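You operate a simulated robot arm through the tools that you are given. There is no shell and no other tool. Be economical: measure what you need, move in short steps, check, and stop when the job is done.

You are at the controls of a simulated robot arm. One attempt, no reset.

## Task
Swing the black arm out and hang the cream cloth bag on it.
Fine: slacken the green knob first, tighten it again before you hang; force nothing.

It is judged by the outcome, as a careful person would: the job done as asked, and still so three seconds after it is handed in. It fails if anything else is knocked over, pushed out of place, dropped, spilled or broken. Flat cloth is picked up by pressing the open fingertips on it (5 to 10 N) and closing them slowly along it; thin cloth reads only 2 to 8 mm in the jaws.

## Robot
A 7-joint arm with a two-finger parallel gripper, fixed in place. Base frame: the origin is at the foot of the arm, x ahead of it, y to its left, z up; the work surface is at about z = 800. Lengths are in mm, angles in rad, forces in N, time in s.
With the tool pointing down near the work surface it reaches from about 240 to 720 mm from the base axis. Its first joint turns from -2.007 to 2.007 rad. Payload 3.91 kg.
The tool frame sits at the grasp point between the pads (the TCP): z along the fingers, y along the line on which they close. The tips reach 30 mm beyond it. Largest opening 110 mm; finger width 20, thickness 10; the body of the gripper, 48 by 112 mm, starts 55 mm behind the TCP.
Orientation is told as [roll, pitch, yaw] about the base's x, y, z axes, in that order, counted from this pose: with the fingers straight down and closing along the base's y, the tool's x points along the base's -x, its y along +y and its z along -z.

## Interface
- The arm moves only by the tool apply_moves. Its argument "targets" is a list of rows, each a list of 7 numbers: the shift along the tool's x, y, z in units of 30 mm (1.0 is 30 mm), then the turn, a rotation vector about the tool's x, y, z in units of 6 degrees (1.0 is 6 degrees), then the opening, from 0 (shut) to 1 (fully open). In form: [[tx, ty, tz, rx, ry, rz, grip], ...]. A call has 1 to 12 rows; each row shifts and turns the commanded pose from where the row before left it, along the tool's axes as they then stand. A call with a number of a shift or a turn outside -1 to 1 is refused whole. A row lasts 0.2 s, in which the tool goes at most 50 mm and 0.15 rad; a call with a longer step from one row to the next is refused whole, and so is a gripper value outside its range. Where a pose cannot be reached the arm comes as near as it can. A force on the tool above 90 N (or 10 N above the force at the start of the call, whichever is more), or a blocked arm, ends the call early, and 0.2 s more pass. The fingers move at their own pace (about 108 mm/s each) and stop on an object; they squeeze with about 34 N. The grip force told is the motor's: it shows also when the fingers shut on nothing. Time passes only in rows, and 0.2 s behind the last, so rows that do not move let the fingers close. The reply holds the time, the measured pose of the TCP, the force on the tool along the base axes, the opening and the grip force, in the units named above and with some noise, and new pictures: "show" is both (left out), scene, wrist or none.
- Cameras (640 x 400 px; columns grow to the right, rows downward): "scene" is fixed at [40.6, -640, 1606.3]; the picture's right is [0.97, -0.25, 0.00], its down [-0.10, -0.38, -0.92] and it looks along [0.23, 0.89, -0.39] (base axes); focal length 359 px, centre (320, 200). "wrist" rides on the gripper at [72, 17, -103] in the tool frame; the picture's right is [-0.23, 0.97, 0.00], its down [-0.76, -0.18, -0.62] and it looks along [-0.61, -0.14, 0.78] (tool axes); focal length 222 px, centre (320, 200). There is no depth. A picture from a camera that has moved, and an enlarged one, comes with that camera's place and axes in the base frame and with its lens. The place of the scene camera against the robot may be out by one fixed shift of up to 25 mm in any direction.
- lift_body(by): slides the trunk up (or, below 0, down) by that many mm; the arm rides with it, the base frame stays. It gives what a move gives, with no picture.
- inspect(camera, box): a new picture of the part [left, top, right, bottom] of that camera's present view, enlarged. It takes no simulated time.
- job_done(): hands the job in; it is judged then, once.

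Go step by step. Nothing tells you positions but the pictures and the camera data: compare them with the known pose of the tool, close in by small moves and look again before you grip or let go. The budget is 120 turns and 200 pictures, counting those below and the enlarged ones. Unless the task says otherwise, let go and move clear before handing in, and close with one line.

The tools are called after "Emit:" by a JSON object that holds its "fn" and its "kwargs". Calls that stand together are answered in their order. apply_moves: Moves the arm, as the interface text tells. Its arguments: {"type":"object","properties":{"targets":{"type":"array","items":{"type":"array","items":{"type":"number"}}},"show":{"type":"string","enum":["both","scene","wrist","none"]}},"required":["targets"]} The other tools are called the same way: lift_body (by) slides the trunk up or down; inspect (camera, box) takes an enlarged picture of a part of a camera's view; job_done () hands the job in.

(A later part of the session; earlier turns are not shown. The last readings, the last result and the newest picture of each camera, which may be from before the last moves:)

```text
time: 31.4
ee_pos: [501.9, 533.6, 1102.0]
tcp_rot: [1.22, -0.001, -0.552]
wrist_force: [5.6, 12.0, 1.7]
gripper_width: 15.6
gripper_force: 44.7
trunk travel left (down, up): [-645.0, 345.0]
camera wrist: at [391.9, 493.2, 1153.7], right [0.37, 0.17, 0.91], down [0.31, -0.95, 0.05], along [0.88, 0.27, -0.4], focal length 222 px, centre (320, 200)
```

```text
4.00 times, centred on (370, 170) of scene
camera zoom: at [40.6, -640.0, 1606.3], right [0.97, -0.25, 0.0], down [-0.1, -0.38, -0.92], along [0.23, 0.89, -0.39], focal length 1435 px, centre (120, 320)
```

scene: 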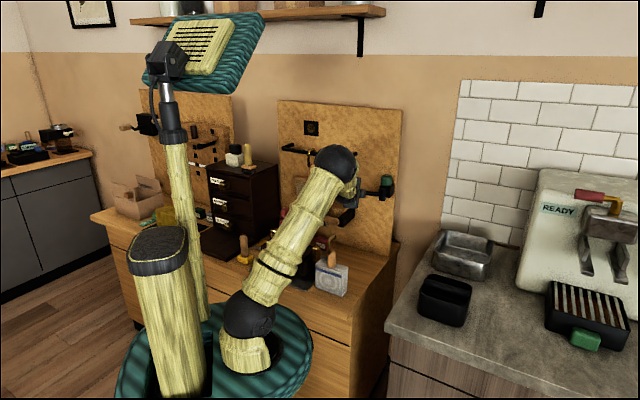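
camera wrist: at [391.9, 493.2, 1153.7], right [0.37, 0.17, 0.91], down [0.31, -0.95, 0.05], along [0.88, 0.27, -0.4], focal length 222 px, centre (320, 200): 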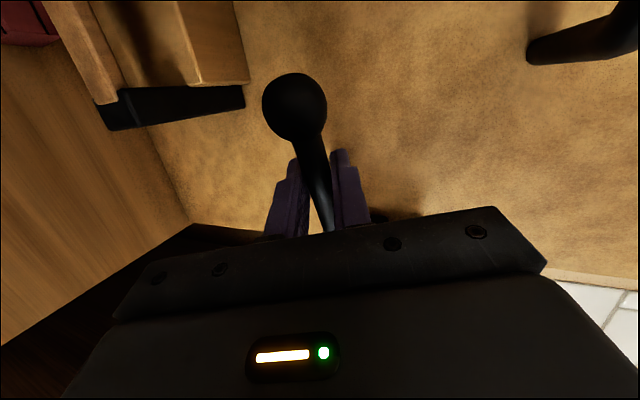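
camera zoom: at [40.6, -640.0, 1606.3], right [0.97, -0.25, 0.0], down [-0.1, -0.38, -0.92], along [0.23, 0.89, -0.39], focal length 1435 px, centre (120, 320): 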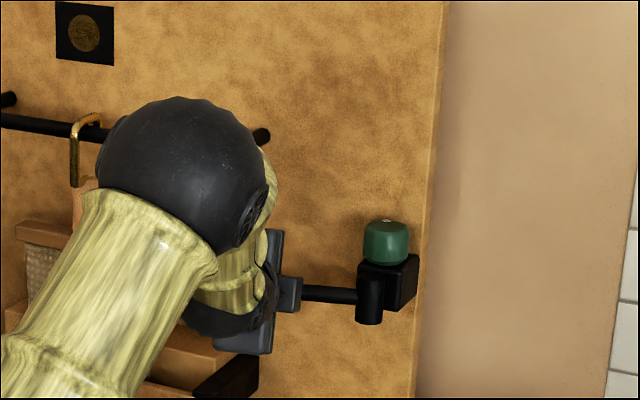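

The rod follows the hand, with the ball unchanged in the grip, at about 13 N of drag. I'll continue the swing.

Emit:
{"fn": "apply_moves", "kwargs": {"targets": [[-0.064, -0.111, -0.305, 0, 0.689, -0.251, 0.05], [-0.072, -0.11, -0.304, 0, 0.689, -0.251, 0.05], [-0.082, -0.11, -0.302, 0, 0.689, -0.251, 0.05], [-0.09, -0.109, -0.301, 0, 0.689, -0.251, 0.05]], "show": "wrist"}}

```text
time: 32.4
ee_pos: [491.0, 494.3, 1102.1]
tcp_rot: [1.221, -0.001, -0.242]
wrist_force: [-2.0, 13.6, 6.6]
gripper_width: 15.9
gripper_force: 44.7
trunk travel left (down, up): [-645.0, 345.0]
camera wrist: at [399.5, 422.8, 1154.3], right [0.3, 0.27, 0.91], down [0.58, -0.81, 0.05], along [0.75, 0.52, -0.4], focal length 222 px, centre (320, 200)
```

wrist: 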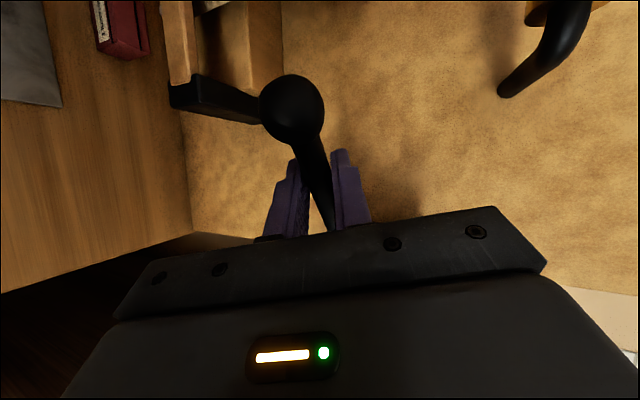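

The swing is smooth and about halfway. I'll carry on in two chunks to roughly 90°.

Emit:
{"fn": "apply_moves", "kwargs": {"targets": [[-0.099, -0.108, -0.299, 0, 0.689, -0.251, 0.05], [-0.108, -0.108, -0.296, 0, 0.689, -0.251, 0.05], [-0.117, -0.107, -0.294, 0, 0.689, -0.251, 0.05], [-0.126, -0.106, -0.291, 0, 0.689, -0.251, 0.05]], "show": "none"}}

Emit:
{"fn": "apply_moves", "kwargs": {"targets": [[-0.134, -0.105, -0.288, 0, 0.689, -0.251, 0.05], [-0.143, -0.104, -0.285, 0, 0.689, -0.251, 0.05], [-0.151, -0.103, -0.282, 0, 0.689, -0.251, 0.05], [-0.16, -0.101, -0.278, 0, 0.689, -0.251, 0.05]], "show": "both"}}

Emit:
{"fn": "inspect", "kwargs": {"camera": "scene", "box": [310, 120, 430, 220]}}

```text
time: 33.4
ee_pos: [497.4, 454.9, 1104.9]
tcp_rot: [1.217, 0.0, 0.066]
wrist_force: [-14.2, 11.5, 4.6]
gripper_width: 16.6
gripper_force: 44.9
trunk travel left (down, up): [-645.0, 345.0]
```

```text
time: 34.4
ee_pos: [520.0, 421.9, 1104.1]
tcp_rot: [1.219, 0.002, 0.377]
wrist_force: [-31.0, -9.9, -5.0]
gripper_width: 17.2
gripper_force: 45.2
trunk travel left (down, up): [-645.0, 345.0]
camera wrist: at [486.7, 310.8, 1155.4], right [0.09, 0.4, 0.91], down [0.95, -0.32, 0.05], along [0.31, 0.86, -0.4], focal length 222 px, centre (320, 200)
```

scene: 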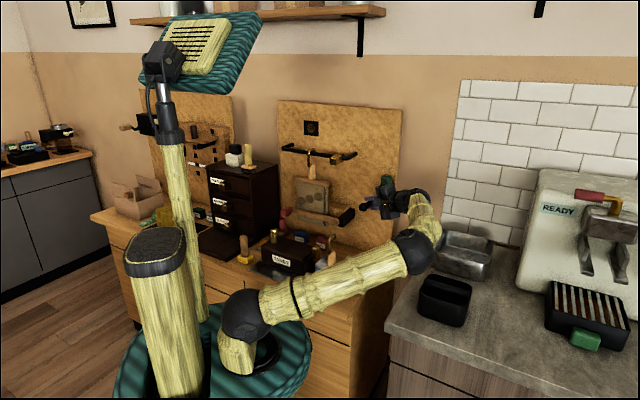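
wrist: 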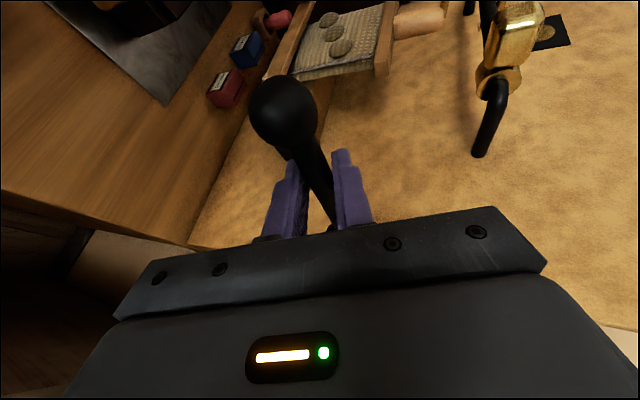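

```text
4.00 times, centred on (370, 170) of scene
camera zoom: at [40.6, -640.0, 1606.3], right [0.97, -0.25, 0.0], down [-0.1, -0.38, -0.92], along [0.23, 0.89, -0.39], focal length 1435 px, centre (120, 320)
```

zoom: 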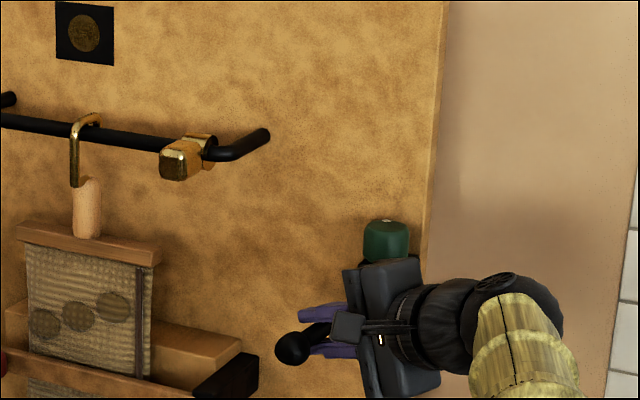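

The arm stands out toward the robot, with the force now only sideways along the rod. I'll release, back away and look.

Emit:
{"fn": "apply_moves", "kwargs": {"targets": [[0, 0, 0, 0, 0, 0, 0.35], [0, 0, 0, 0, 0, 0, 0.35], [0, 0, -0.7, 0, 0, 0, 0.35], [0, 0, -0.9, 0, 0, 0, 0.35], [0, 0, -1, 0, 0, 0, 0.35], [0, 0, -1, 0, 0, 0, 0.35]], "show": "both"}}

Emit:
{"fn": "inspect", "kwargs": {"camera": "scene", "box": [310, 120, 430, 220]}}

```text
time: 35.8
ee_pos: [562.2, 329.0, 1144.1]
tcp_rot: [1.223, 0.001, 0.368]
wrist_force: [0.7, 0.4, 0.6]
gripper_width: 38.7
gripper_force: 0.1
trunk travel left (down, up): [-645.0, 345.0]
camera wrist: at [528.0, 216.6, 1195.5], right [0.09, 0.39, 0.92], down [0.94, -0.33, 0.05], along [0.32, 0.86, -0.4], focal length 222 px, centre (320, 200)
```

scene: 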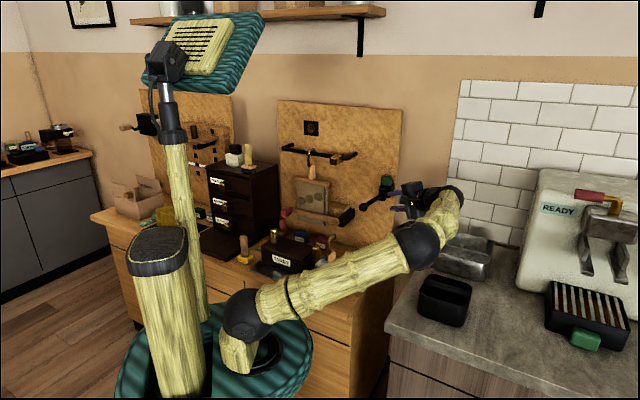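
wrist: 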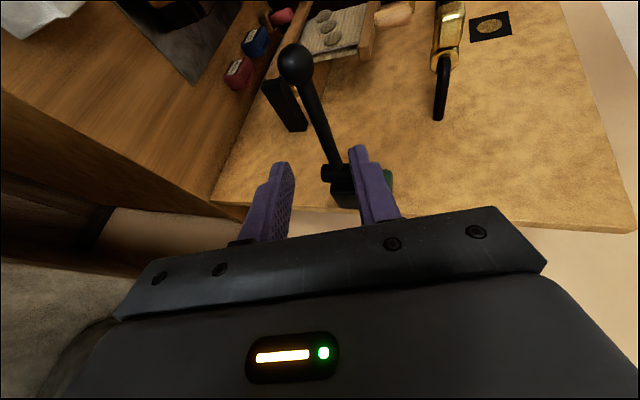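

```text
4.00 times, centred on (370, 170) of scene
camera zoom: at [40.6, -640.0, 1606.3], right [0.97, -0.25, 0.0], down [-0.1, -0.38, -0.92], along [0.23, 0.89, -0.39], focal length 1435 px, centre (120, 320)
```

zoom: 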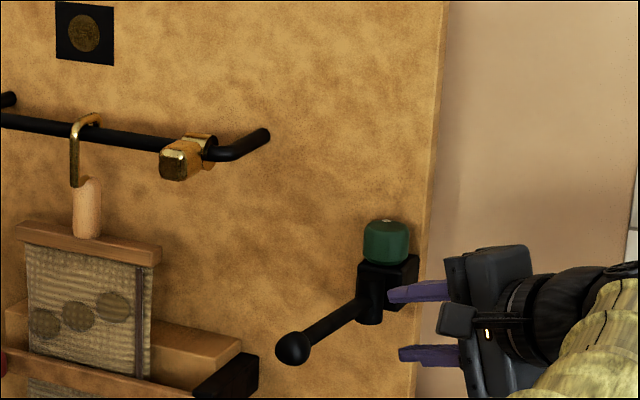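

The arm is now out at about 85°, with the ball at (479, 403, 1100). Next I'll go back to tighten the knob clockwise: raise, turn and roll the hand back.

Emit:
{"fn": "apply_moves", "kwargs": {"targets": [[0, 0.94, -0.34, 0, 0, 0, 0.56], [0, 0.94, -0.34, 0, 0, 0, 0.56], [0, 0, 0, 0, -0.831, 0.302, 0.56], [0, 0, 0, 0, -0.831, 0.302, 0.56], [0, 0, 0, 0, -0.831, 0.302, 0.56], [0, 0, 0, 0, -0.831, 0.302, 0.56], [0, 0, 0, 0, -0.831, 0.302, 0.56], [0, 0, 0, 0, -0.831, 0.302, 0.56], [0, 0, 0, 0, -0.831, 0.302, 0.56], [0, 0, 0, 0, -0.831, 0.302, 0.56]], "show": "none"}}

Emit:
{"fn": "apply_moves", "kwargs": {"targets": [[0, 0, 0, 0.83, 0, 0, 0.56], [0, 0, 0, 0.83, 0, 0, 0.56], [0, 0, 0, 0.83, 0, 0, 0.56], [0, 0, 0, 0.83, 0, 0, 0.56], [0, 0, 0, 0, 0, -1, 0.56], [0, 0, 0, 0, 0, -1, 0.56], [0, 0, 0, 0, 0, -1, 0.56], [0, 0, 0, 0, 0, -1, 0.56], [0, 0, 0, 0, 0, -1, 0.56], [0, 0, 0, 0, 0, -1, 0.56], [0, 0, 0, 0, 0, -1, 0.56], [0, 0, 0, 0, 0, -1, 0.56]], "show": "none"}}

Emit:
{"fn": "apply_moves", "kwargs": {"targets": [[0, 0, 0, 0, 0, -1, 0.56], [0, 0, 0, 0, 0, -1, 0.56], [0, 0, 0, 0, 0, -1, 0.56], [0, 0, 0, 0, 0, -1, 0.56], [0, 0, 0, 0, 0, -1, 0.56], [0, 0, 0, 0, 0, -1, 0.56], [0, 0, 0, 0, 0, -1, 0.56]], "show": "both"}}

```text
time: 38.0
ee_pos: [563.0, 326.6, 1199.9]
tcp_rot: [1.222, -0.003, -0.377]
wrist_force: [0.1, -0.5, 0.5]
gripper_width: 62.0
gripper_force: 0.1
trunk travel left (down, up): [-645.0, 345.0]
```

```text
time: 40.6
ee_pos: [562.7, 327.1, 1200.7]
tcp_rot: [0.672, -0.608, 0.248]
wrist_force: [0.5, -0.6, 0.6]
gripper_width: 61.6
gripper_force: 0.0
trunk travel left (down, up): [-645.0, 345.0]
```

```text
time: 42.2
ee_pos: [562.9, 324.7, 1200.0]
tcp_rot: [-0.006, -0.874, 1.203]
wrist_force: [0.6, 0.4, 0.4]
gripper_width: 61.4
gripper_force: 0.1
trunk travel left (down, up): [-645.0, 345.0]
camera wrist: at [501.7, 215.5, 1211.2], right [-0.85, 0.49, 0.17], down [0.17, -0.05, 0.98], along [0.49, 0.87, -0.04], focal length 222 px, centre (320, 200)
```

scene: 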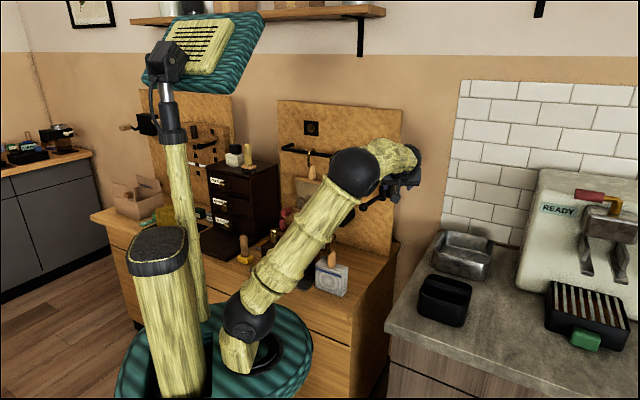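
wrist: 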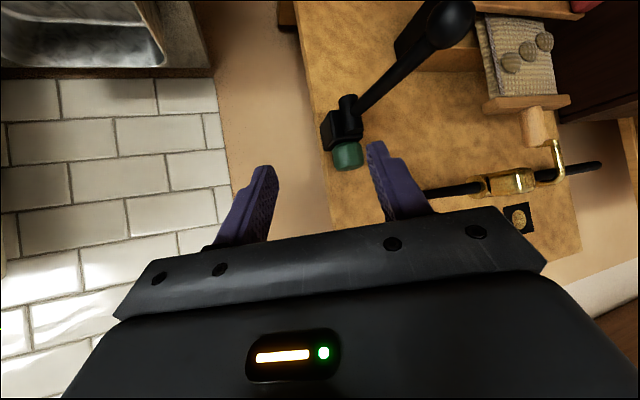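

The orientation is restored. I'll move to the pre-grip pose and then advance onto the knob.

Emit:
{"fn": "apply_moves", "kwargs": {"targets": [[-0.698, 0.183, 0.635, 0, 0, 0, 0.56], [-0.698, 0.183, 0.635, 0, 0, 0, 0.56], [-0.698, 0.183, 0.635, 0, 0, 0, 0.56], [-0.698, 0.183, 0.635, 0, 0, 0, 0.56], [0, 0, 0.6, 0, 0, 0, 0.56]], "show": "wrist"}}

Emit:
{"fn": "inspect", "kwargs": {"camera": "wrist", "box": [220, 20, 420, 180]}}

```text
time: 43.4
ee_pos: [588.0, 451.6, 1204.3]
tcp_rot: [-0.001, -0.872, 1.198]
wrist_force: [-0.3, -0.5, 0.1]
gripper_width: 61.4
gripper_force: 0.0
trunk travel left (down, up): [-645.0, 345.0]
camera wrist: at [526.6, 341.5, 1215.6], right [-0.85, 0.49, 0.17], down [0.17, -0.05, 0.98], along [0.49, 0.87, -0.04], focal length 222 px, centre (320, 200)
```

wrist: 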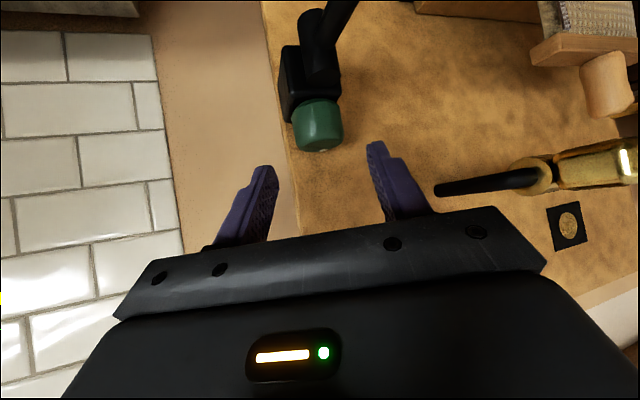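

```text
2.50 times, centred on (320, 100) of wrist
camera zoom: at [526.6, 341.5, 1215.6], right [-0.85, 0.49, 0.17], down [0.17, -0.05, 0.98], along [0.49, 0.87, -0.04], focal length 555 px, centre (320, 450)
```

zoom: 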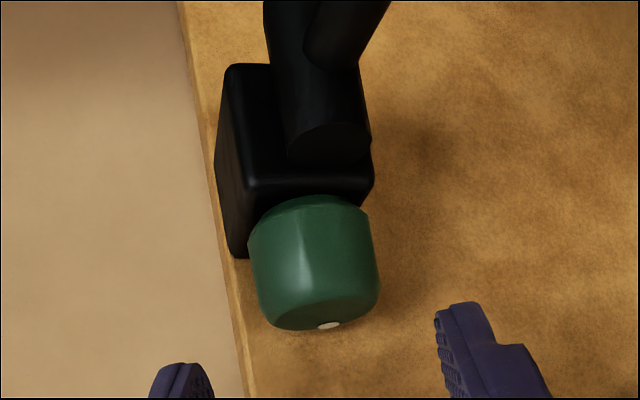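

Lined up; I'll advance 61 mm and close.

Emit:
{"fn": "apply_moves", "kwargs": {"targets": [[0, 0, 0.7, 0, 0, 0, 0.56], [0, 0, 0.7, 0, 0, 0, 0.56], [0, 0, 0.64, 0, 0, 0, 0.56], [0, 0, 0, 0, 0, 0, 0.5], [0, 0, 0, 0, 0, 0, 0.4], [0, 0, 0, 0, 0, 0, 0.3], [0, 0, 0, 0, 0, 0, 0.3]], "show": "wrist"}}

```text
time: 45.0
ee_pos: [605.4, 497.0, 1165.0]
tcp_rot: [-0.001, -0.876, 1.197]
wrist_force: [6.5, -0.1, 1.9]
gripper_width: 41.6
gripper_force: 45.0
trunk travel left (down, up): [-645.0, 345.0]
camera wrist: at [544.6, 385.8, 1175.6], right [-0.85, 0.49, 0.17], down [0.17, -0.06, 0.98], along [0.49, 0.87, -0.04], focal length 222 px, centre (320, 200)
```

wrist: 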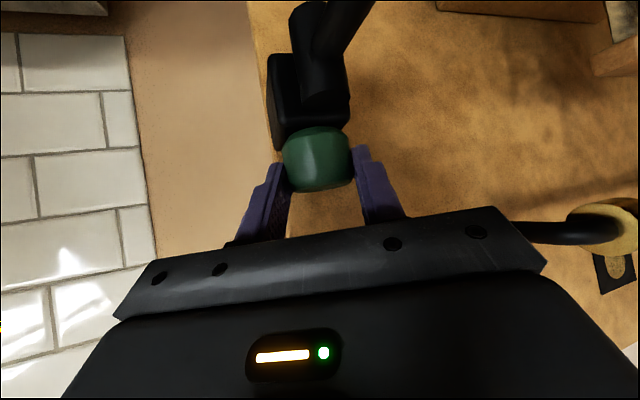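

Firm grip. I'll turn clockwise in steps, using the refined axis (610.5, 510).

Emit:
{"fn": "apply_moves", "kwargs": {"targets": [[0, 0.047, 0, 0.766, 0, 0.643, 0.3], [0, 0.047, 0, 0.766, 0, 0.643, 0.3], [0, 0.047, 0, 0.766, 0, 0.643, 0.3], [0, 0.047, 0, 0.766, 0, 0.643, 0.3]], "show": "none"}}

Emit:
{"fn": "apply_moves", "kwargs": {"targets": [[0, 0.047, 0, 0.766, 0, 0.643, 0.3], [0, 0.047, 0, 0.766, 0, 0.643, 0.3], [0, 0.047, 0, 0.766, 0, 0.643, 0.3]], "show": "none"}}

Emit:
{"fn": "apply_moves", "kwargs": {"targets": [[0, 0.047, 0, 0.766, 0, 0.643, 0.3]], "show": "wrist"}}

```text
time: 46.0
ee_pos: [601.1, 499.1, 1165.0]
tcp_rot: [-0.001, -0.876, 0.779]
wrist_force: [13.2, 9.5, 7.7]
gripper_width: 41.6
gripper_force: 45.0
trunk travel left (down, up): [-645.0, 345.0]
```

```text
time: 46.8
ee_pos: [599.2, 502.7, 1164.9]
tcp_rot: [0.001, -0.875, 0.463]
wrist_force: [14.8, 8.9, 12.1]
gripper_width: 41.7
gripper_force: 44.6
trunk travel left (down, up): [-645.0, 345.0]
```

```text
time: 47.2
ee_pos: [597.4, 504.6, 1165.5]
tcp_rot: [0.001, -0.878, 0.359]
wrist_force: [17.3, 10.7, 16.2]
gripper_width: 41.4
gripper_force: 45.3
trunk travel left (down, up): [-645.0, 345.0]
camera wrist: at [474.8, 476.0, 1175.4], right [-0.21, 0.96, 0.17], down [0.07, -0.16, 0.98], along [0.98, 0.21, -0.03], focal length 222 px, centre (320, 200)
```

wrist: 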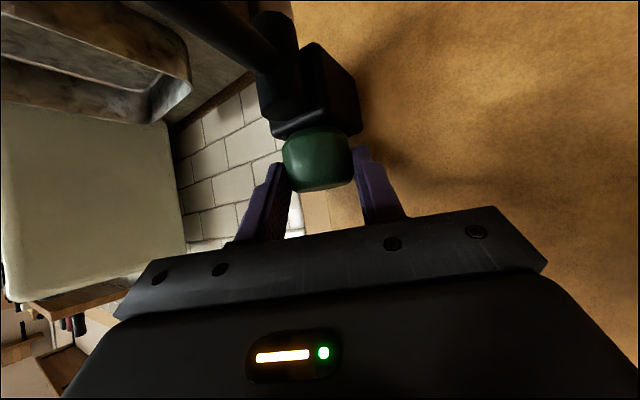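

About 48° has been retightened. I'll take two more small steps while watching the force.

Emit:
{"fn": "apply_moves", "kwargs": {"targets": [[0, 0.047, 0.03, 0.766, 0, 0.643, 0.3]], "show": "none"}}

Emit:
{"fn": "apply_moves", "kwargs": {"targets": [[0, 0.047, 0.03, 0.766, 0, 0.643, 0.3]], "show": "none"}}

```text
time: 47.6
ee_pos: [598.6, 506.5, 1164.8]
tcp_rot: [0.0, -0.877, 0.256]
wrist_force: [14.3, 8.4, 18.5]
gripper_width: 41.8
gripper_force: 44.8
trunk travel left (down, up): [-645.0, 345.0]
```

```text
time: 48.0
ee_pos: [597.3, 506.8, 1164.8]
tcp_rot: [0.0, -0.875, 0.148]
wrist_force: [0.8, 2.9, 15.9]
gripper_width: 41.3
gripper_force: 44.7
trunk travel left (down, up): [-645.0, 345.0]
```

About 60° clockwise is done. I'll release, back off and check the dot.

Emit:
{"fn": "apply_moves", "kwargs": {"targets": [[0, 0, -0.05, 0, 0, 0, 0.56], [0, 0, 0, 0, 0, 0, 0.56], [0, 0, -0.8, 0, 0, 0, 0.56], [0, 0, -0.9, 0, 0, 0, 0.56], [0, 0, -0.9, 0, 0, 0, 0.56]], "show": "wrist"}}

Emit:
{"fn": "inspect", "kwargs": {"camera": "wrist", "box": [220, 20, 420, 180]}}

Emit:
{"fn": "inspect", "kwargs": {"camera": "scene", "box": [320, 130, 440, 220]}}

```text
time: 49.2
ee_pos: [536.6, 497.4, 1214.6]
tcp_rot: [0.003, -0.874, 0.148]
wrist_force: [-0.3, -0.7, -0.6]
gripper_width: 61.6
gripper_force: 0.1
trunk travel left (down, up): [-645.0, 345.0]
camera wrist: at [410.3, 495.4, 1226.1], right [0.0, 0.98, 0.18], down [0.04, -0.18, 0.98], along [1.0, 0.01, -0.04], focal length 222 px, centre (320, 200)
```

wrist: 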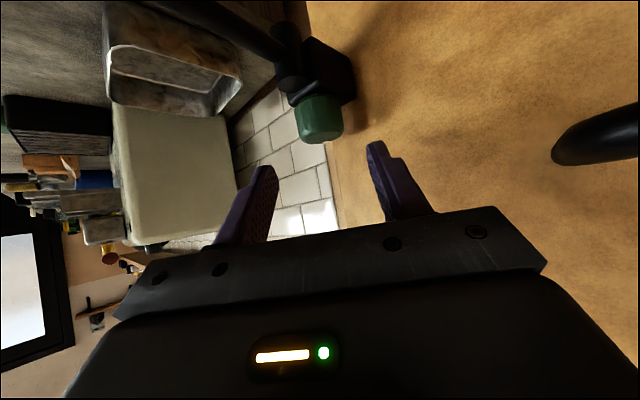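

```text
2.50 times, centred on (320, 100) of wrist
camera zoom: at [410.3, 495.4, 1226.1], right [0.0, 0.98, 0.18], down [0.04, -0.18, 0.98], along [1.0, 0.01, -0.04], focal length 555 px, centre (320, 450)
```

zoom: 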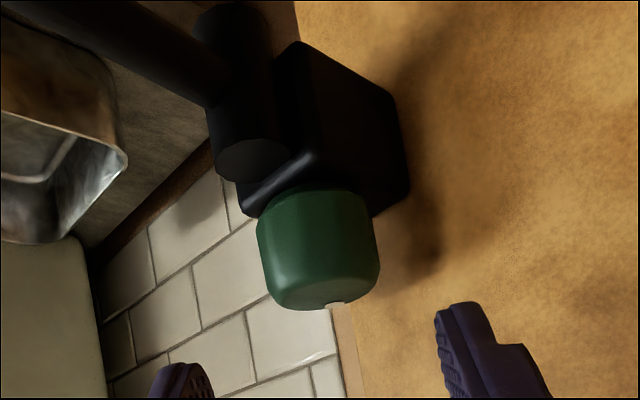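

```text
4.44 times, centred on (380, 175) of scene
camera zoom: at [40.6, -640.0, 1606.3], right [0.97, -0.25, 0.0], down [-0.1, -0.38, -0.92], along [0.23, 0.89, -0.39], focal length 1594 px, centre (53, 311)
```

zoom: 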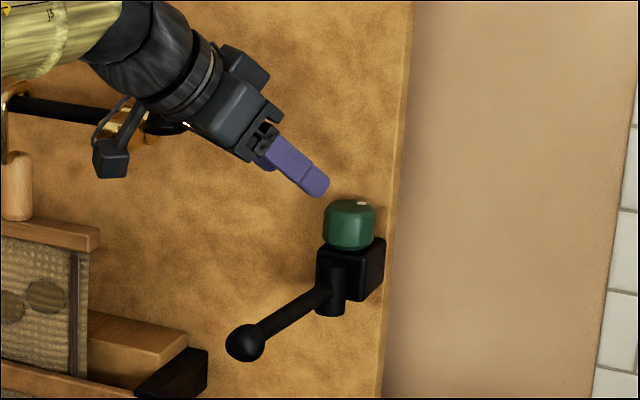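

The dot is back exactly where it started, so the knob is tight again with the arm out. Now the bag: its handle is near (362, 374, 926). I'll back off over the arm and look down at the bag from the robot side.

Emit:
{"fn": "apply_moves", "kwargs": {"targets": [[0.755, -0.648, -0.9, 0, 0, 0, 0.56], [0.755, -0.648, -0.9, 0, 0, 0, 0.56], [0.755, -0.648, -0.9, 0, 0, 0, 0.56], [0.755, -0.648, -0.9, 0, 0, 0, 0.56], [0.755, -0.648, -0.9, 0, 0, 0, 0.8]], "show": "none"}}

Emit:
{"fn": "apply_moves", "kwargs": {"targets": [[0, 0, 0, 0, 0.95, 0, 0.8], [0, 0, 0, 0, 0.95, 0, 0.8], [0, 0, 0, 0, 0.95, 0, 0.8], [0, 0, 0, 0, 0.95, 0, 0.8], [0, 0, 0, 0, 0.95, 0, 0.8], [0, 0, 0, 0, 0.95, 0, 0.8], [0, 0, 0, 0, 0.95, 0, 0.8], [0, 0, 0, -0.17, 0, -0.98, 0.8], [0, 0, 0, -0.17, 0, -0.98, 0.8], [0, 0, 0, -0.17, 0, -0.98, 0.8], [0, 0, 0, -0.17, 0, -0.98, 0.8], [0, 0, 0, -0.17, 0, -0.98, 0.8]], "show": "both"}}

```text
time: 50.4
ee_pos: [376.5, 374.2, 1215.6]
tcp_rot: [0.002, -0.875, 0.148]
wrist_force: [-0.5, 0.1, 0.0]
gripper_width: 87.9
gripper_force: 0.0
trunk travel left (down, up): [-645.0, 345.0]
```

```text
time: 53.0
ee_pos: [377.4, 376.2, 1214.8]
tcp_rot: [-0.004, -0.179, 0.671]
wrist_force: [-0.6, 0.3, 0.5]
gripper_width: 88.2
gripper_force: 0.1
trunk travel left (down, up): [-645.0, 345.0]
camera wrist: at [296.4, 333.1, 1303.7], right [-0.43, 0.9, 0.04], down [0.61, 0.26, 0.75], along [0.67, 0.35, -0.66], focal length 222 px, centre (320, 200)
```

scene: 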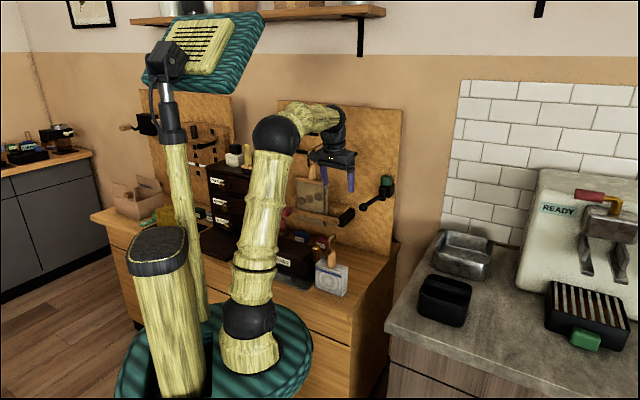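
wrist: 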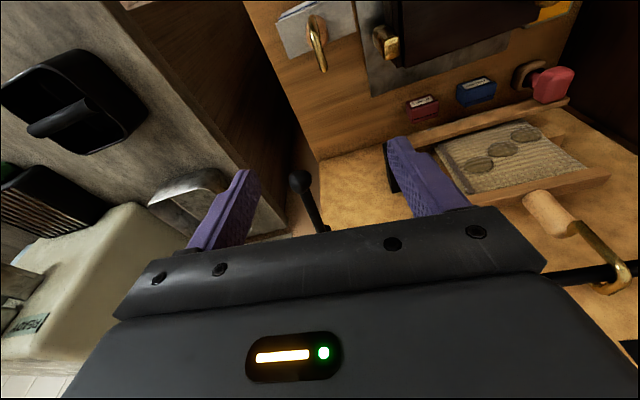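

The bag is in view at the top edge. I'll pull back toward the robot and lower a little.

Emit:
{"fn": "apply_moves", "kwargs": {"targets": [[1, 0, 0.38, 0, 0, 0, 0.8], [1, 0, 0.38, 0, 0, 0, 0.8], [1, 0, 0.38, 0, 0, 0, 0.8], [1, 0, 0.38, 0, 0, 0, 0.8], [1, 0, 0.38, 0, 0, 0, 0.8], [1, 0, 0.38, 0, 0, 0, 0.8]], "show": "wrist"}}

Emit:
{"fn": "inspect", "kwargs": {"camera": "wrist", "box": [220, 40, 420, 200]}}

```text
time: 54.4
ee_pos: [246.8, 270.9, 1116.8]
tcp_rot: [-0.003, -0.177, 0.671]
wrist_force: [0.2, 0.7, 0.1]
gripper_width: 87.9
gripper_force: 0.1
trunk travel left (down, up): [-645.0, 345.0]
camera wrist: at [166.6, 230.4, 1205.7], right [-0.43, 0.9, 0.04], down [0.61, 0.26, 0.75], along [0.67, 0.34, -0.66], focal length 222 px, centre (320, 200)
```

wrist: 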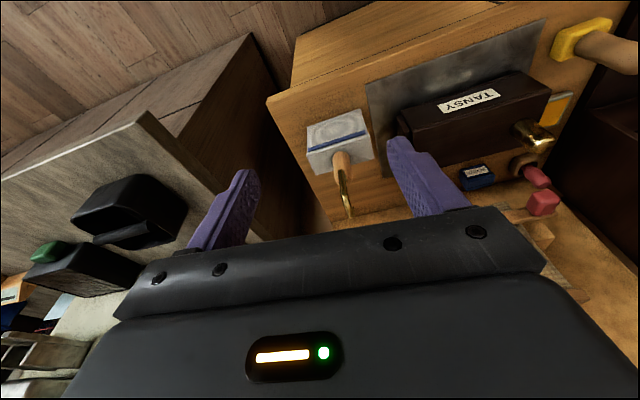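

```text
2.50 times, centred on (320, 120) of wrist
camera zoom: at [166.6, 230.4, 1205.7], right [-0.43, 0.9, 0.04], down [0.61, 0.26, 0.75], along [0.67, 0.34, -0.66], focal length 555 px, centre (320, 400)
```

zoom: 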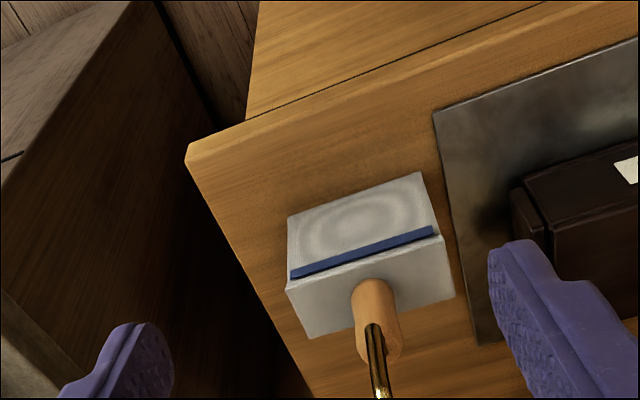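

I'll zoom on the hook itself.

Emit:
{"fn": "inspect", "kwargs": {"camera": "wrist", "box": [290, 140, 400, 225]}}

Emit:
{"fn": "inspect", "kwargs": {"camera": "scene", "box": [300, 225, 360, 305]}}

```text
4.71 times, centred on (345, 182) of wrist
camera zoom: at [166.6, 230.4, 1205.7], right [-0.43, 0.9, 0.04], down [0.61, 0.26, 0.75], along [0.67, 0.34, -0.66], focal length 1045 px, centre (202, 282)
```

zoom: 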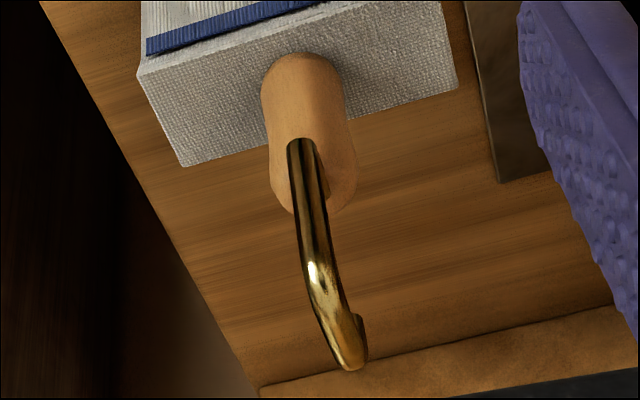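

```text
5.00 times, centred on (330, 265) of scene
camera zoom: at [40.6, -640.0, 1606.3], right [0.97, -0.25, 0.0], down [-0.1, -0.38, -0.92], along [0.23, 0.89, -0.39], focal length 1794 px, centre (270, -125)
```

zoom: 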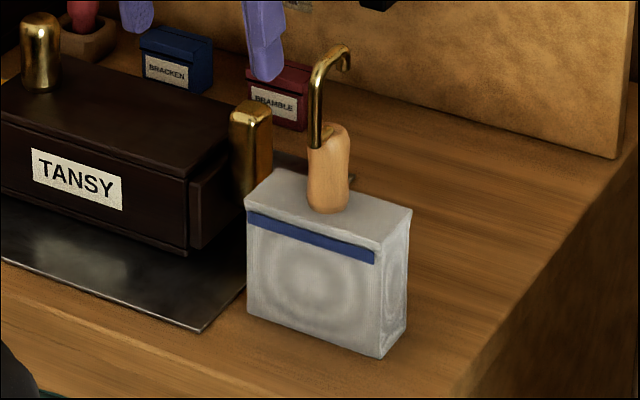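

The hook's plane points away from the robot (about az 45°). Its apex is near z 1026, with the handle at (362, 376) from z 899 to 962. The rod points along az 40°, so the bag needs about an 85° turn before hanging. I'll set up a side grasp on the handle with the hand at az 28°, tilted 30° below horizontal.

Emit:
{"fn": "apply_moves", "kwargs": {"targets": [[-0.92, 0.23, 0.17, 0, 0, 0, 0.45], [-0.92, 0.23, 0.17, 0, 0, 0, 0.45], [-0.92, 0.23, 0.17, 0, 0, 0, 0.45], [0, 0, 0, 0.154, 0, 0.861, 0.45], [0, 0, 0, 0.154, 0, 0.861, 0.45]], "show": "none"}}

Emit:
{"fn": "apply_moves", "kwargs": {"targets": [[0, 0, 0, 0, -0.926, 0, 0.45], [0, 0, 0, 0, -0.926, 0, 0.45], [0, 0, 0, 0, -0.926, 0, 0.45], [0, 0, 0, 0, -0.926, 0, 0.45], [0, 0, 0, 0, -0.926, 0, 0.45], [0, 0, 0, 0, -0.926, 0, 0.45], [0, 0, 0, 0, -0.926, 0, 0.45], [0, 0, 0, 0, -0.926, 0, 0.45], [0, 0, 0, 0, -0.926, 0, 0.45]], "show": "both"}}

```text
time: 55.6
ee_pos: [300.7, 342.9, 1116.4]
tcp_rot: [-0.004, -0.179, 0.485]
wrist_force: [-0.1, -0.9, 0.2]
gripper_width: 49.5
gripper_force: 0.0
trunk travel left (down, up): [-645.0, 345.0]
```

```text
time: 57.6
ee_pos: [300.7, 341.6, 1115.7]
tcp_rot: [-0.005, -1.051, 0.491]
wrist_force: [0.4, 0.0, 0.5]
gripper_width: 49.4
gripper_force: 0.0
trunk travel left (down, up): [-645.0, 345.0]
camera wrist: at [182.8, 297.5, 1103.8], right [-0.36, 0.91, 0.2], down [-0.06, -0.23, 0.97], along [0.93, 0.33, 0.14], focal length 222 px, centre (320, 200)
```

scene: 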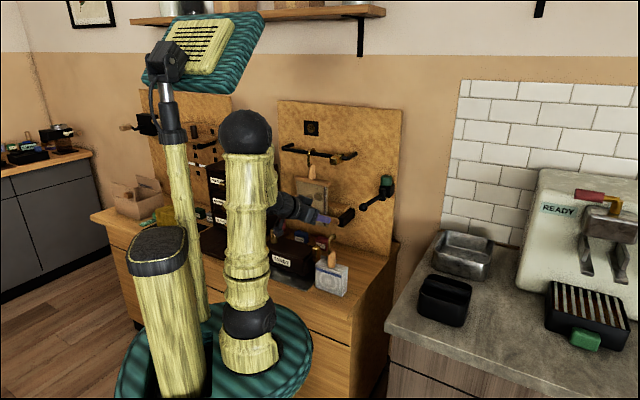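
wrist: 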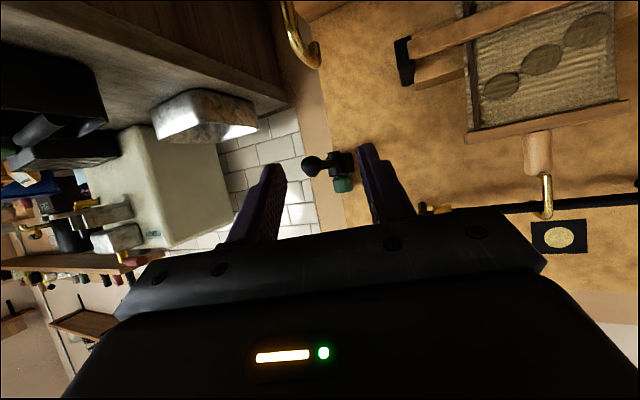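

The pose is reachable. I'll lower the trunk 120 mm so the hand comes down in front of the hook and handle.

Emit:
{"fn": "lift_body", "kwargs": {"by": -120}}

Emit:
{"fn": "apply_moves", "kwargs": {"targets": [[0, 0, 0, 0, 0, 0, 0.45]], "show": "both"}}

Emit:
{"fn": "inspect", "kwargs": {"camera": "scene", "box": [270, 205, 370, 305]}}

```text
time: 59.1
ee_pos: [301.2, 341.1, 995.5]
tcp_rot: [-0.006, -1.051, 0.49]
wrist_force: [-0.8, 0.2, -0.1]
gripper_width: 49.4
gripper_force: 0.0
trunk travel left (down, up): [-525.0, 465.0]
```

```text
time: 59.5
ee_pos: [301.4, 341.5, 995.4]
tcp_rot: [-0.006, -1.052, 0.49]
wrist_force: [0.4, 0.3, 0.6]
gripper_width: 49.6
gripper_force: 0.1
trunk travel left (down, up): [-525.0, 465.0]
camera wrist: at [182.8, 297.2, 984.0], right [-0.36, 0.91, 0.19], down [-0.06, -0.23, 0.97], along [0.93, 0.33, 0.14], focal length 222 px, centre (320, 200)
```

scene: 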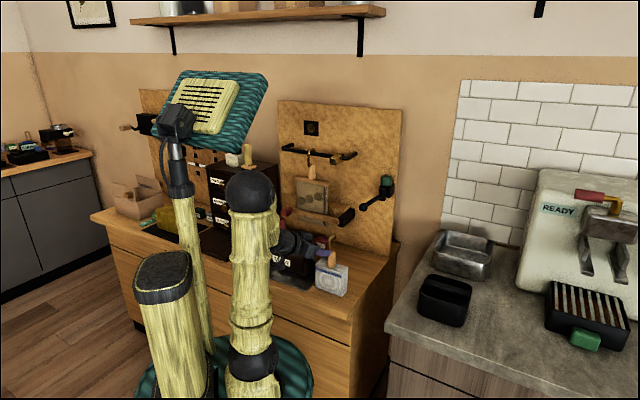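
wrist: 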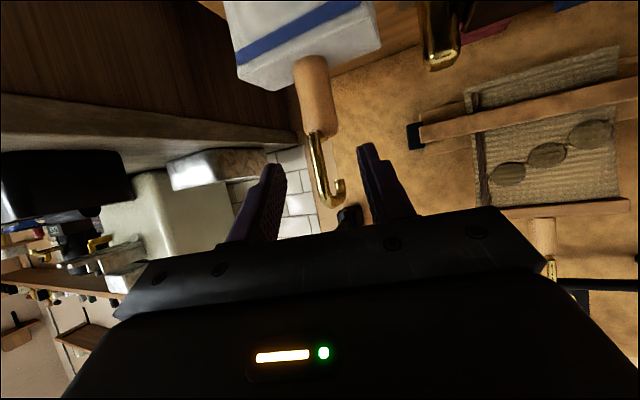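

```text
4.00 times, centred on (320, 255) of scene
camera zoom: at [40.6, -640.0, 1606.3], right [0.97, -0.25, 0.0], down [-0.1, -0.38, -0.92], along [0.23, 0.89, -0.39], focal length 1435 px, centre (320, -20)
```

zoom: 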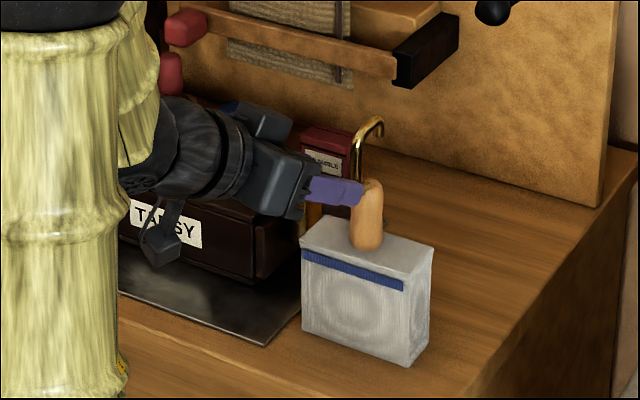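

The handle is centred between the fingers. The hook runs from stem (351, 364) to tip (379, 393), opening along az 46°. I'll advance onto the handle.

Emit:
{"fn": "apply_moves", "kwargs": {"targets": [[0.158, 0.02, 0.72, 0, 0, 0, 0.45], [0.158, 0.02, 0.72, 0, 0, 0, 0.45], [0.158, 0.02, 0.72, 0, 0, 0, 0.45], [0.158, 0.02, 0.72, 0, 0, 0, 0.45]], "show": "both"}}

Emit:
{"fn": "inspect", "kwargs": {"camera": "scene", "box": [270, 205, 370, 305]}}

```text
time: 60.5
ee_pos: [359.0, 372.4, 937.3]
tcp_rot: [-0.004, -1.052, 0.49]
wrist_force: [-0.3, 0.2, 0.6]
gripper_width: 49.5
gripper_force: 0.0
trunk travel left (down, up): [-525.0, 465.0]
camera wrist: at [239.6, 328.4, 925.5], right [-0.36, 0.91, 0.2], down [-0.06, -0.23, 0.97], along [0.93, 0.33, 0.14], focal length 222 px, centre (320, 200)
```

scene: 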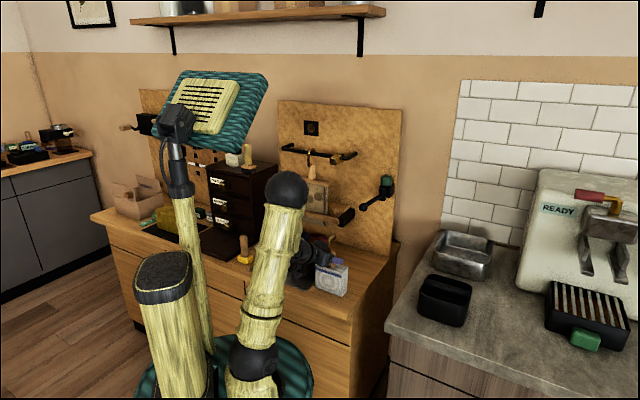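
wrist: 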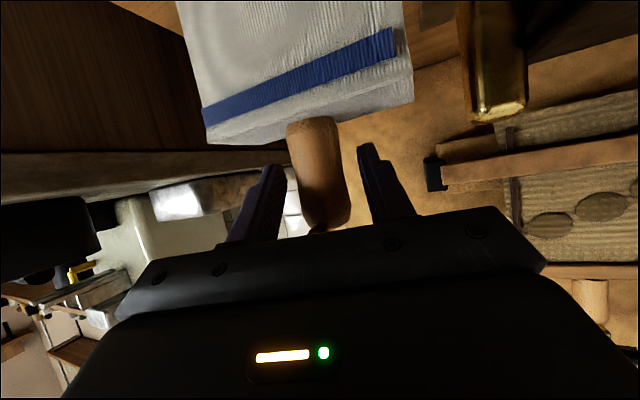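

```text
4.00 times, centred on (320, 255) of scene
camera zoom: at [40.6, -640.0, 1606.3], right [0.97, -0.25, 0.0], down [-0.1, -0.38, -0.92], along [0.23, 0.89, -0.39], focal length 1435 px, centre (320, -20)
```

zoom: 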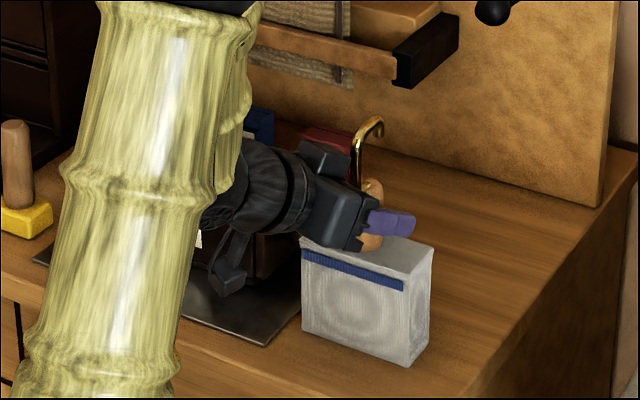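

The handle is between the pads. I'll close on it.

Emit:
{"fn": "apply_moves", "kwargs": {"targets": [[0, 0.06, 0, 0, 0, 0, 0.4], [0, 0, 0, 0, 0, 0, 0.3], [0, 0, 0, 0, 0, 0, 0.2], [0, 0, 0, 0, 0, 0, 0.15], [0, 0, 0, 0, 0, 0, 0.15]], "show": "wrist"}}

```text
time: 61.7
ee_pos: [356.4, 373.9, 937.2]
tcp_rot: [-0.004, -1.05, 0.49]
wrist_force: [1.0, -1.4, 1.1]
gripper_width: 28.7
gripper_force: 34.0
trunk travel left (down, up): [-525.0, 465.0]
camera wrist: at [238.6, 330.2, 925.4], right [-0.36, 0.91, 0.19], down [-0.06, -0.23, 0.97], along [0.93, 0.33, 0.14], focal length 222 px, centre (320, 200)
```

wrist: 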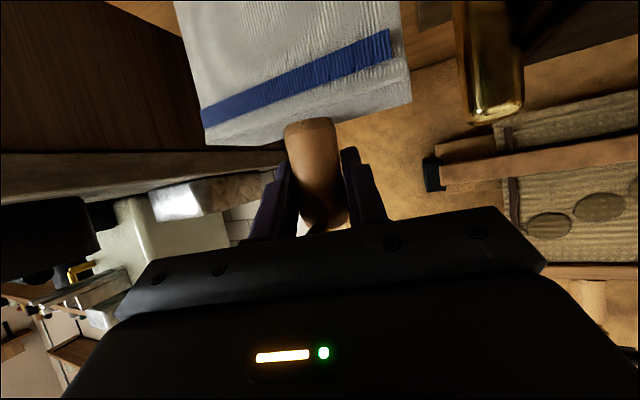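

Grip is 28.7 mm. I'll lift 60 mm with the trunk and check the hold.

Emit:
{"fn": "lift_body", "kwargs": {"by": 60}}

Emit:
{"fn": "apply_moves", "kwargs": {"targets": [[0, 0, 0, 0, 0, 0, 0.15]], "show": "both"}}

Emit:
{"fn": "inspect", "kwargs": {"camera": "scene", "box": [270, 185, 390, 305]}}

```text
time: 62.7
ee_pos: [357.8, 374.2, 995.0]
tcp_rot: [-0.005, -1.05, 0.49]
wrist_force: [-0.5, 0.1, -1.2]
gripper_width: 28.6
gripper_force: 33.9
trunk travel left (down, up): [-585.0, 405.0]
```

```text
time: 63.1
ee_pos: [357.1, 374.0, 995.7]
tcp_rot: [-0.005, -1.05, 0.49]
wrist_force: [0.2, 0.0, -2.5]
gripper_width: 28.6
gripper_force: 33.9
trunk travel left (down, up): [-585.0, 405.0]
camera wrist: at [238.6, 330.4, 985.2], right [-0.36, 0.91, 0.19], down [-0.06, -0.23, 0.97], along [0.93, 0.33, 0.14], focal length 222 px, centre (320, 200)
```

scene: 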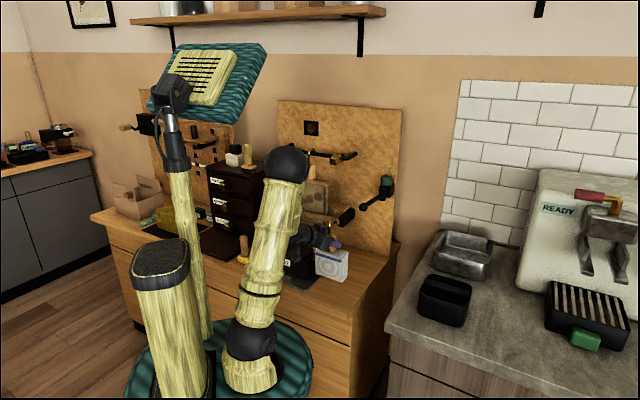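
wrist: 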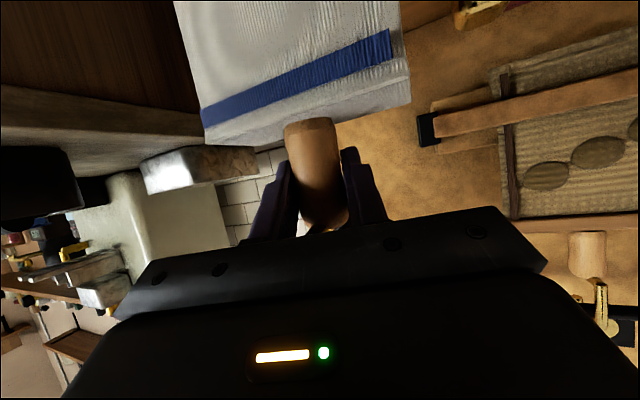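

```text
3.33 times, centred on (330, 245) of scene
camera zoom: at [40.6, -640.0, 1606.3], right [0.97, -0.25, 0.0], down [-0.1, -0.38, -0.92], along [0.23, 0.89, -0.39], focal length 1196 px, centre (287, 50)
```

zoom: 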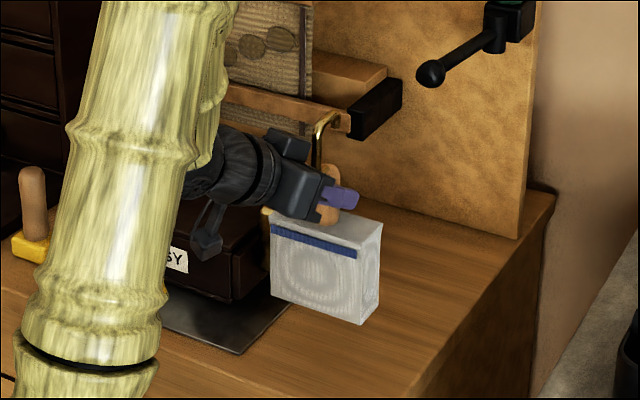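

The bag is held rigidly and is light. I'll raise the trunk another 60 mm, then turn the hand 83.5° counter-clockwise so the hook's plane crosses the rod.

Emit:
{"fn": "lift_body", "kwargs": {"by": 60}}

Emit:
{"fn": "apply_moves", "kwargs": {"targets": [[0, 0, 0, -0.861, 0, -0.497, 0.15], [0, 0, 0, -0.861, 0, -0.497, 0.15], [0, 0, 0, -0.861, 0, -0.497, 0.15], [0, 0, 0, -0.861, 0, -0.497, 0.15], [0, 0, 0, -0.861, 0, -0.497, 0.15], [0, 0, 0, -0.861, 0, -0.497, 0.15], [0, 0, 0, -0.861, 0, -0.497, 0.15]], "show": "none"}}

Emit:
{"fn": "apply_moves", "kwargs": {"targets": [[0, 0, 0, -0.861, 0, -0.497, 0.15], [0, 0, 0, -0.861, 0, -0.497, 0.15], [0, 0, 0, -0.861, 0, -0.497, 0.15], [0, 0, 0, -0.861, 0, -0.497, 0.15], [0, 0, 0, -0.861, 0, -0.497, 0.15], [0, 0, 0, -0.861, 0, -0.497, 0.15], [0, 0, 0, -0.861, 0, -0.497, 0.15]], "show": "both"}}

```text
time: 64.1
ee_pos: [357.1, 373.6, 1056.7]
tcp_rot: [-0.004, -1.05, 0.493]
wrist_force: [-0.3, 0.3, -0.9]
gripper_width: 28.6
gripper_force: 34.4
trunk travel left (down, up): [-645.0, 345.0]
```

```text
time: 65.7
ee_pos: [361.3, 373.1, 1057.7]
tcp_rot: [-0.005, -1.049, 1.222]
wrist_force: [0.3, -0.8, -2.4]
gripper_width: 28.8
gripper_force: 34.1
trunk travel left (down, up): [-645.0, 345.0]
```

```text
time: 67.3
ee_pos: [357.8, 374.3, 1056.6]
tcp_rot: [-0.01, -1.047, 1.953]
wrist_force: [0.3, -0.6, -0.9]
gripper_width: 28.6
gripper_force: 33.9
trunk travel left (down, up): [-645.0, 345.0]
camera wrist: at [387.7, 251.3, 1046.1], right [-0.95, -0.25, 0.19], down [0.22, -0.08, 0.97], along [-0.23, 0.96, 0.13], focal length 222 px, centre (320, 200)
```

scene: 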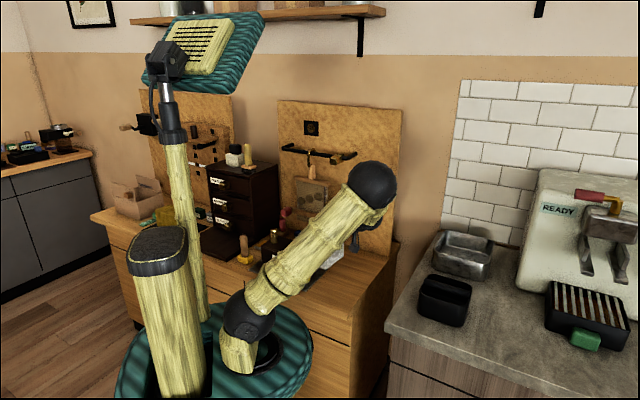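
wrist: 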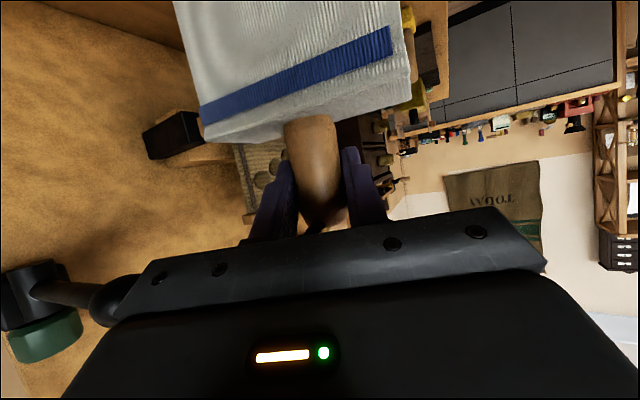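

The hook now crosses the rod's direction. I'll swing clear of the ball on its right side and come alongside the rod, hook tip about 30 mm short.

Emit:
{"fn": "apply_moves", "kwargs": {"targets": [[0.437, -0.296, -0.757, 0, 0, 0, 0.15], [0.437, -0.296, -0.757, 0, 0, 0, 0.15], [0.437, -0.296, -0.757, 0, 0, 0, 0.15], [0.437, -0.296, -0.757, 0, 0, 0, 0.15], [-0.125, -0.837, 0.217, 0, 0, 0, 0.15], [-0.125, -0.837, 0.217, 0, 0, 0, 0.15], [-0.125, -0.837, 0.217, 0, 0, 0, 0.15], [-0.125, -0.837, 0.217, 0, 0, 0, 0.15], [-0.125, -0.837, 0.217, 0, 0, 0, 0.15], [-0.125, -0.837, 0.217, 0, 0, 0, 0.15]], "show": "both"}}

Emit:
{"fn": "inspect", "kwargs": {"camera": "scene", "box": [310, 140, 450, 250]}}

```text
time: 69.5
ee_pos: [553.6, 385.9, 1058.4]
tcp_rot: [-0.005, -1.045, 1.948]
wrist_force: [-0.1, 0.2, -1.6]
gripper_width: 28.6
gripper_force: 33.9
trunk travel left (down, up): [-645.0, 345.0]
camera wrist: at [584.3, 262.5, 1047.7], right [-0.95, -0.25, 0.19], down [0.22, -0.08, 0.97], along [-0.23, 0.96, 0.13], focal length 222 px, centre (320, 200)
```

scene: 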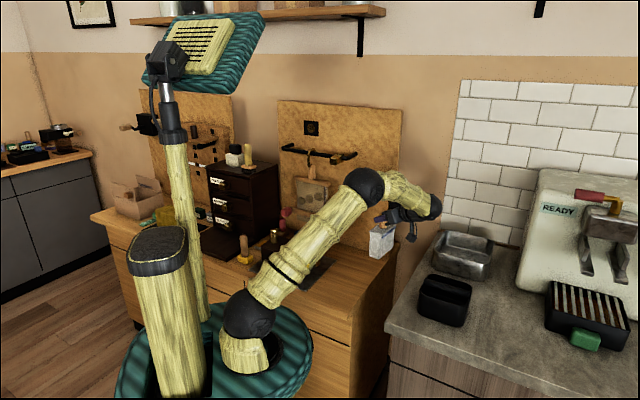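
wrist: 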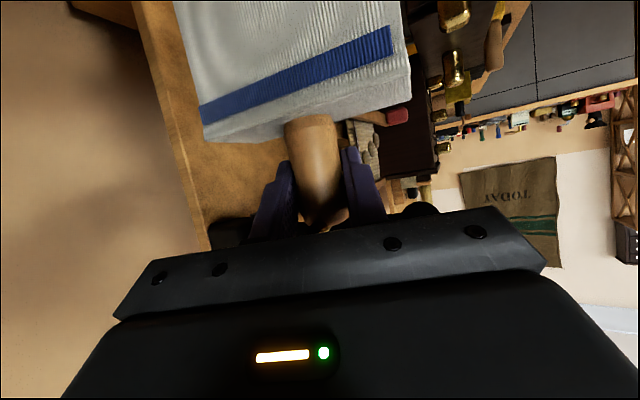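

```text
3.64 times, centred on (380, 195) of scene
camera zoom: at [40.6, -640.0, 1606.3], right [0.97, -0.25, 0.0], down [-0.1, -0.38, -0.92], along [0.23, 0.89, -0.39], focal length 1305 px, centre (102, 218)
```

zoom: 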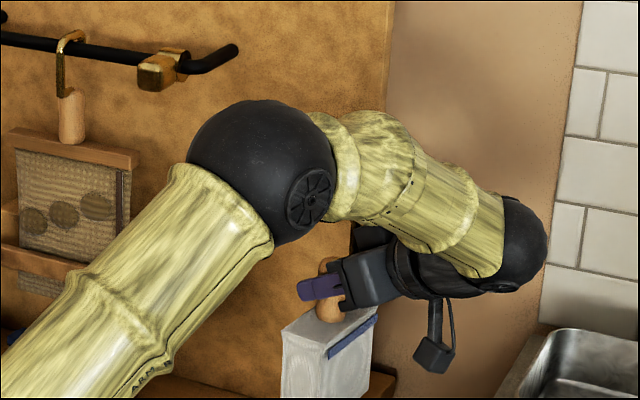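

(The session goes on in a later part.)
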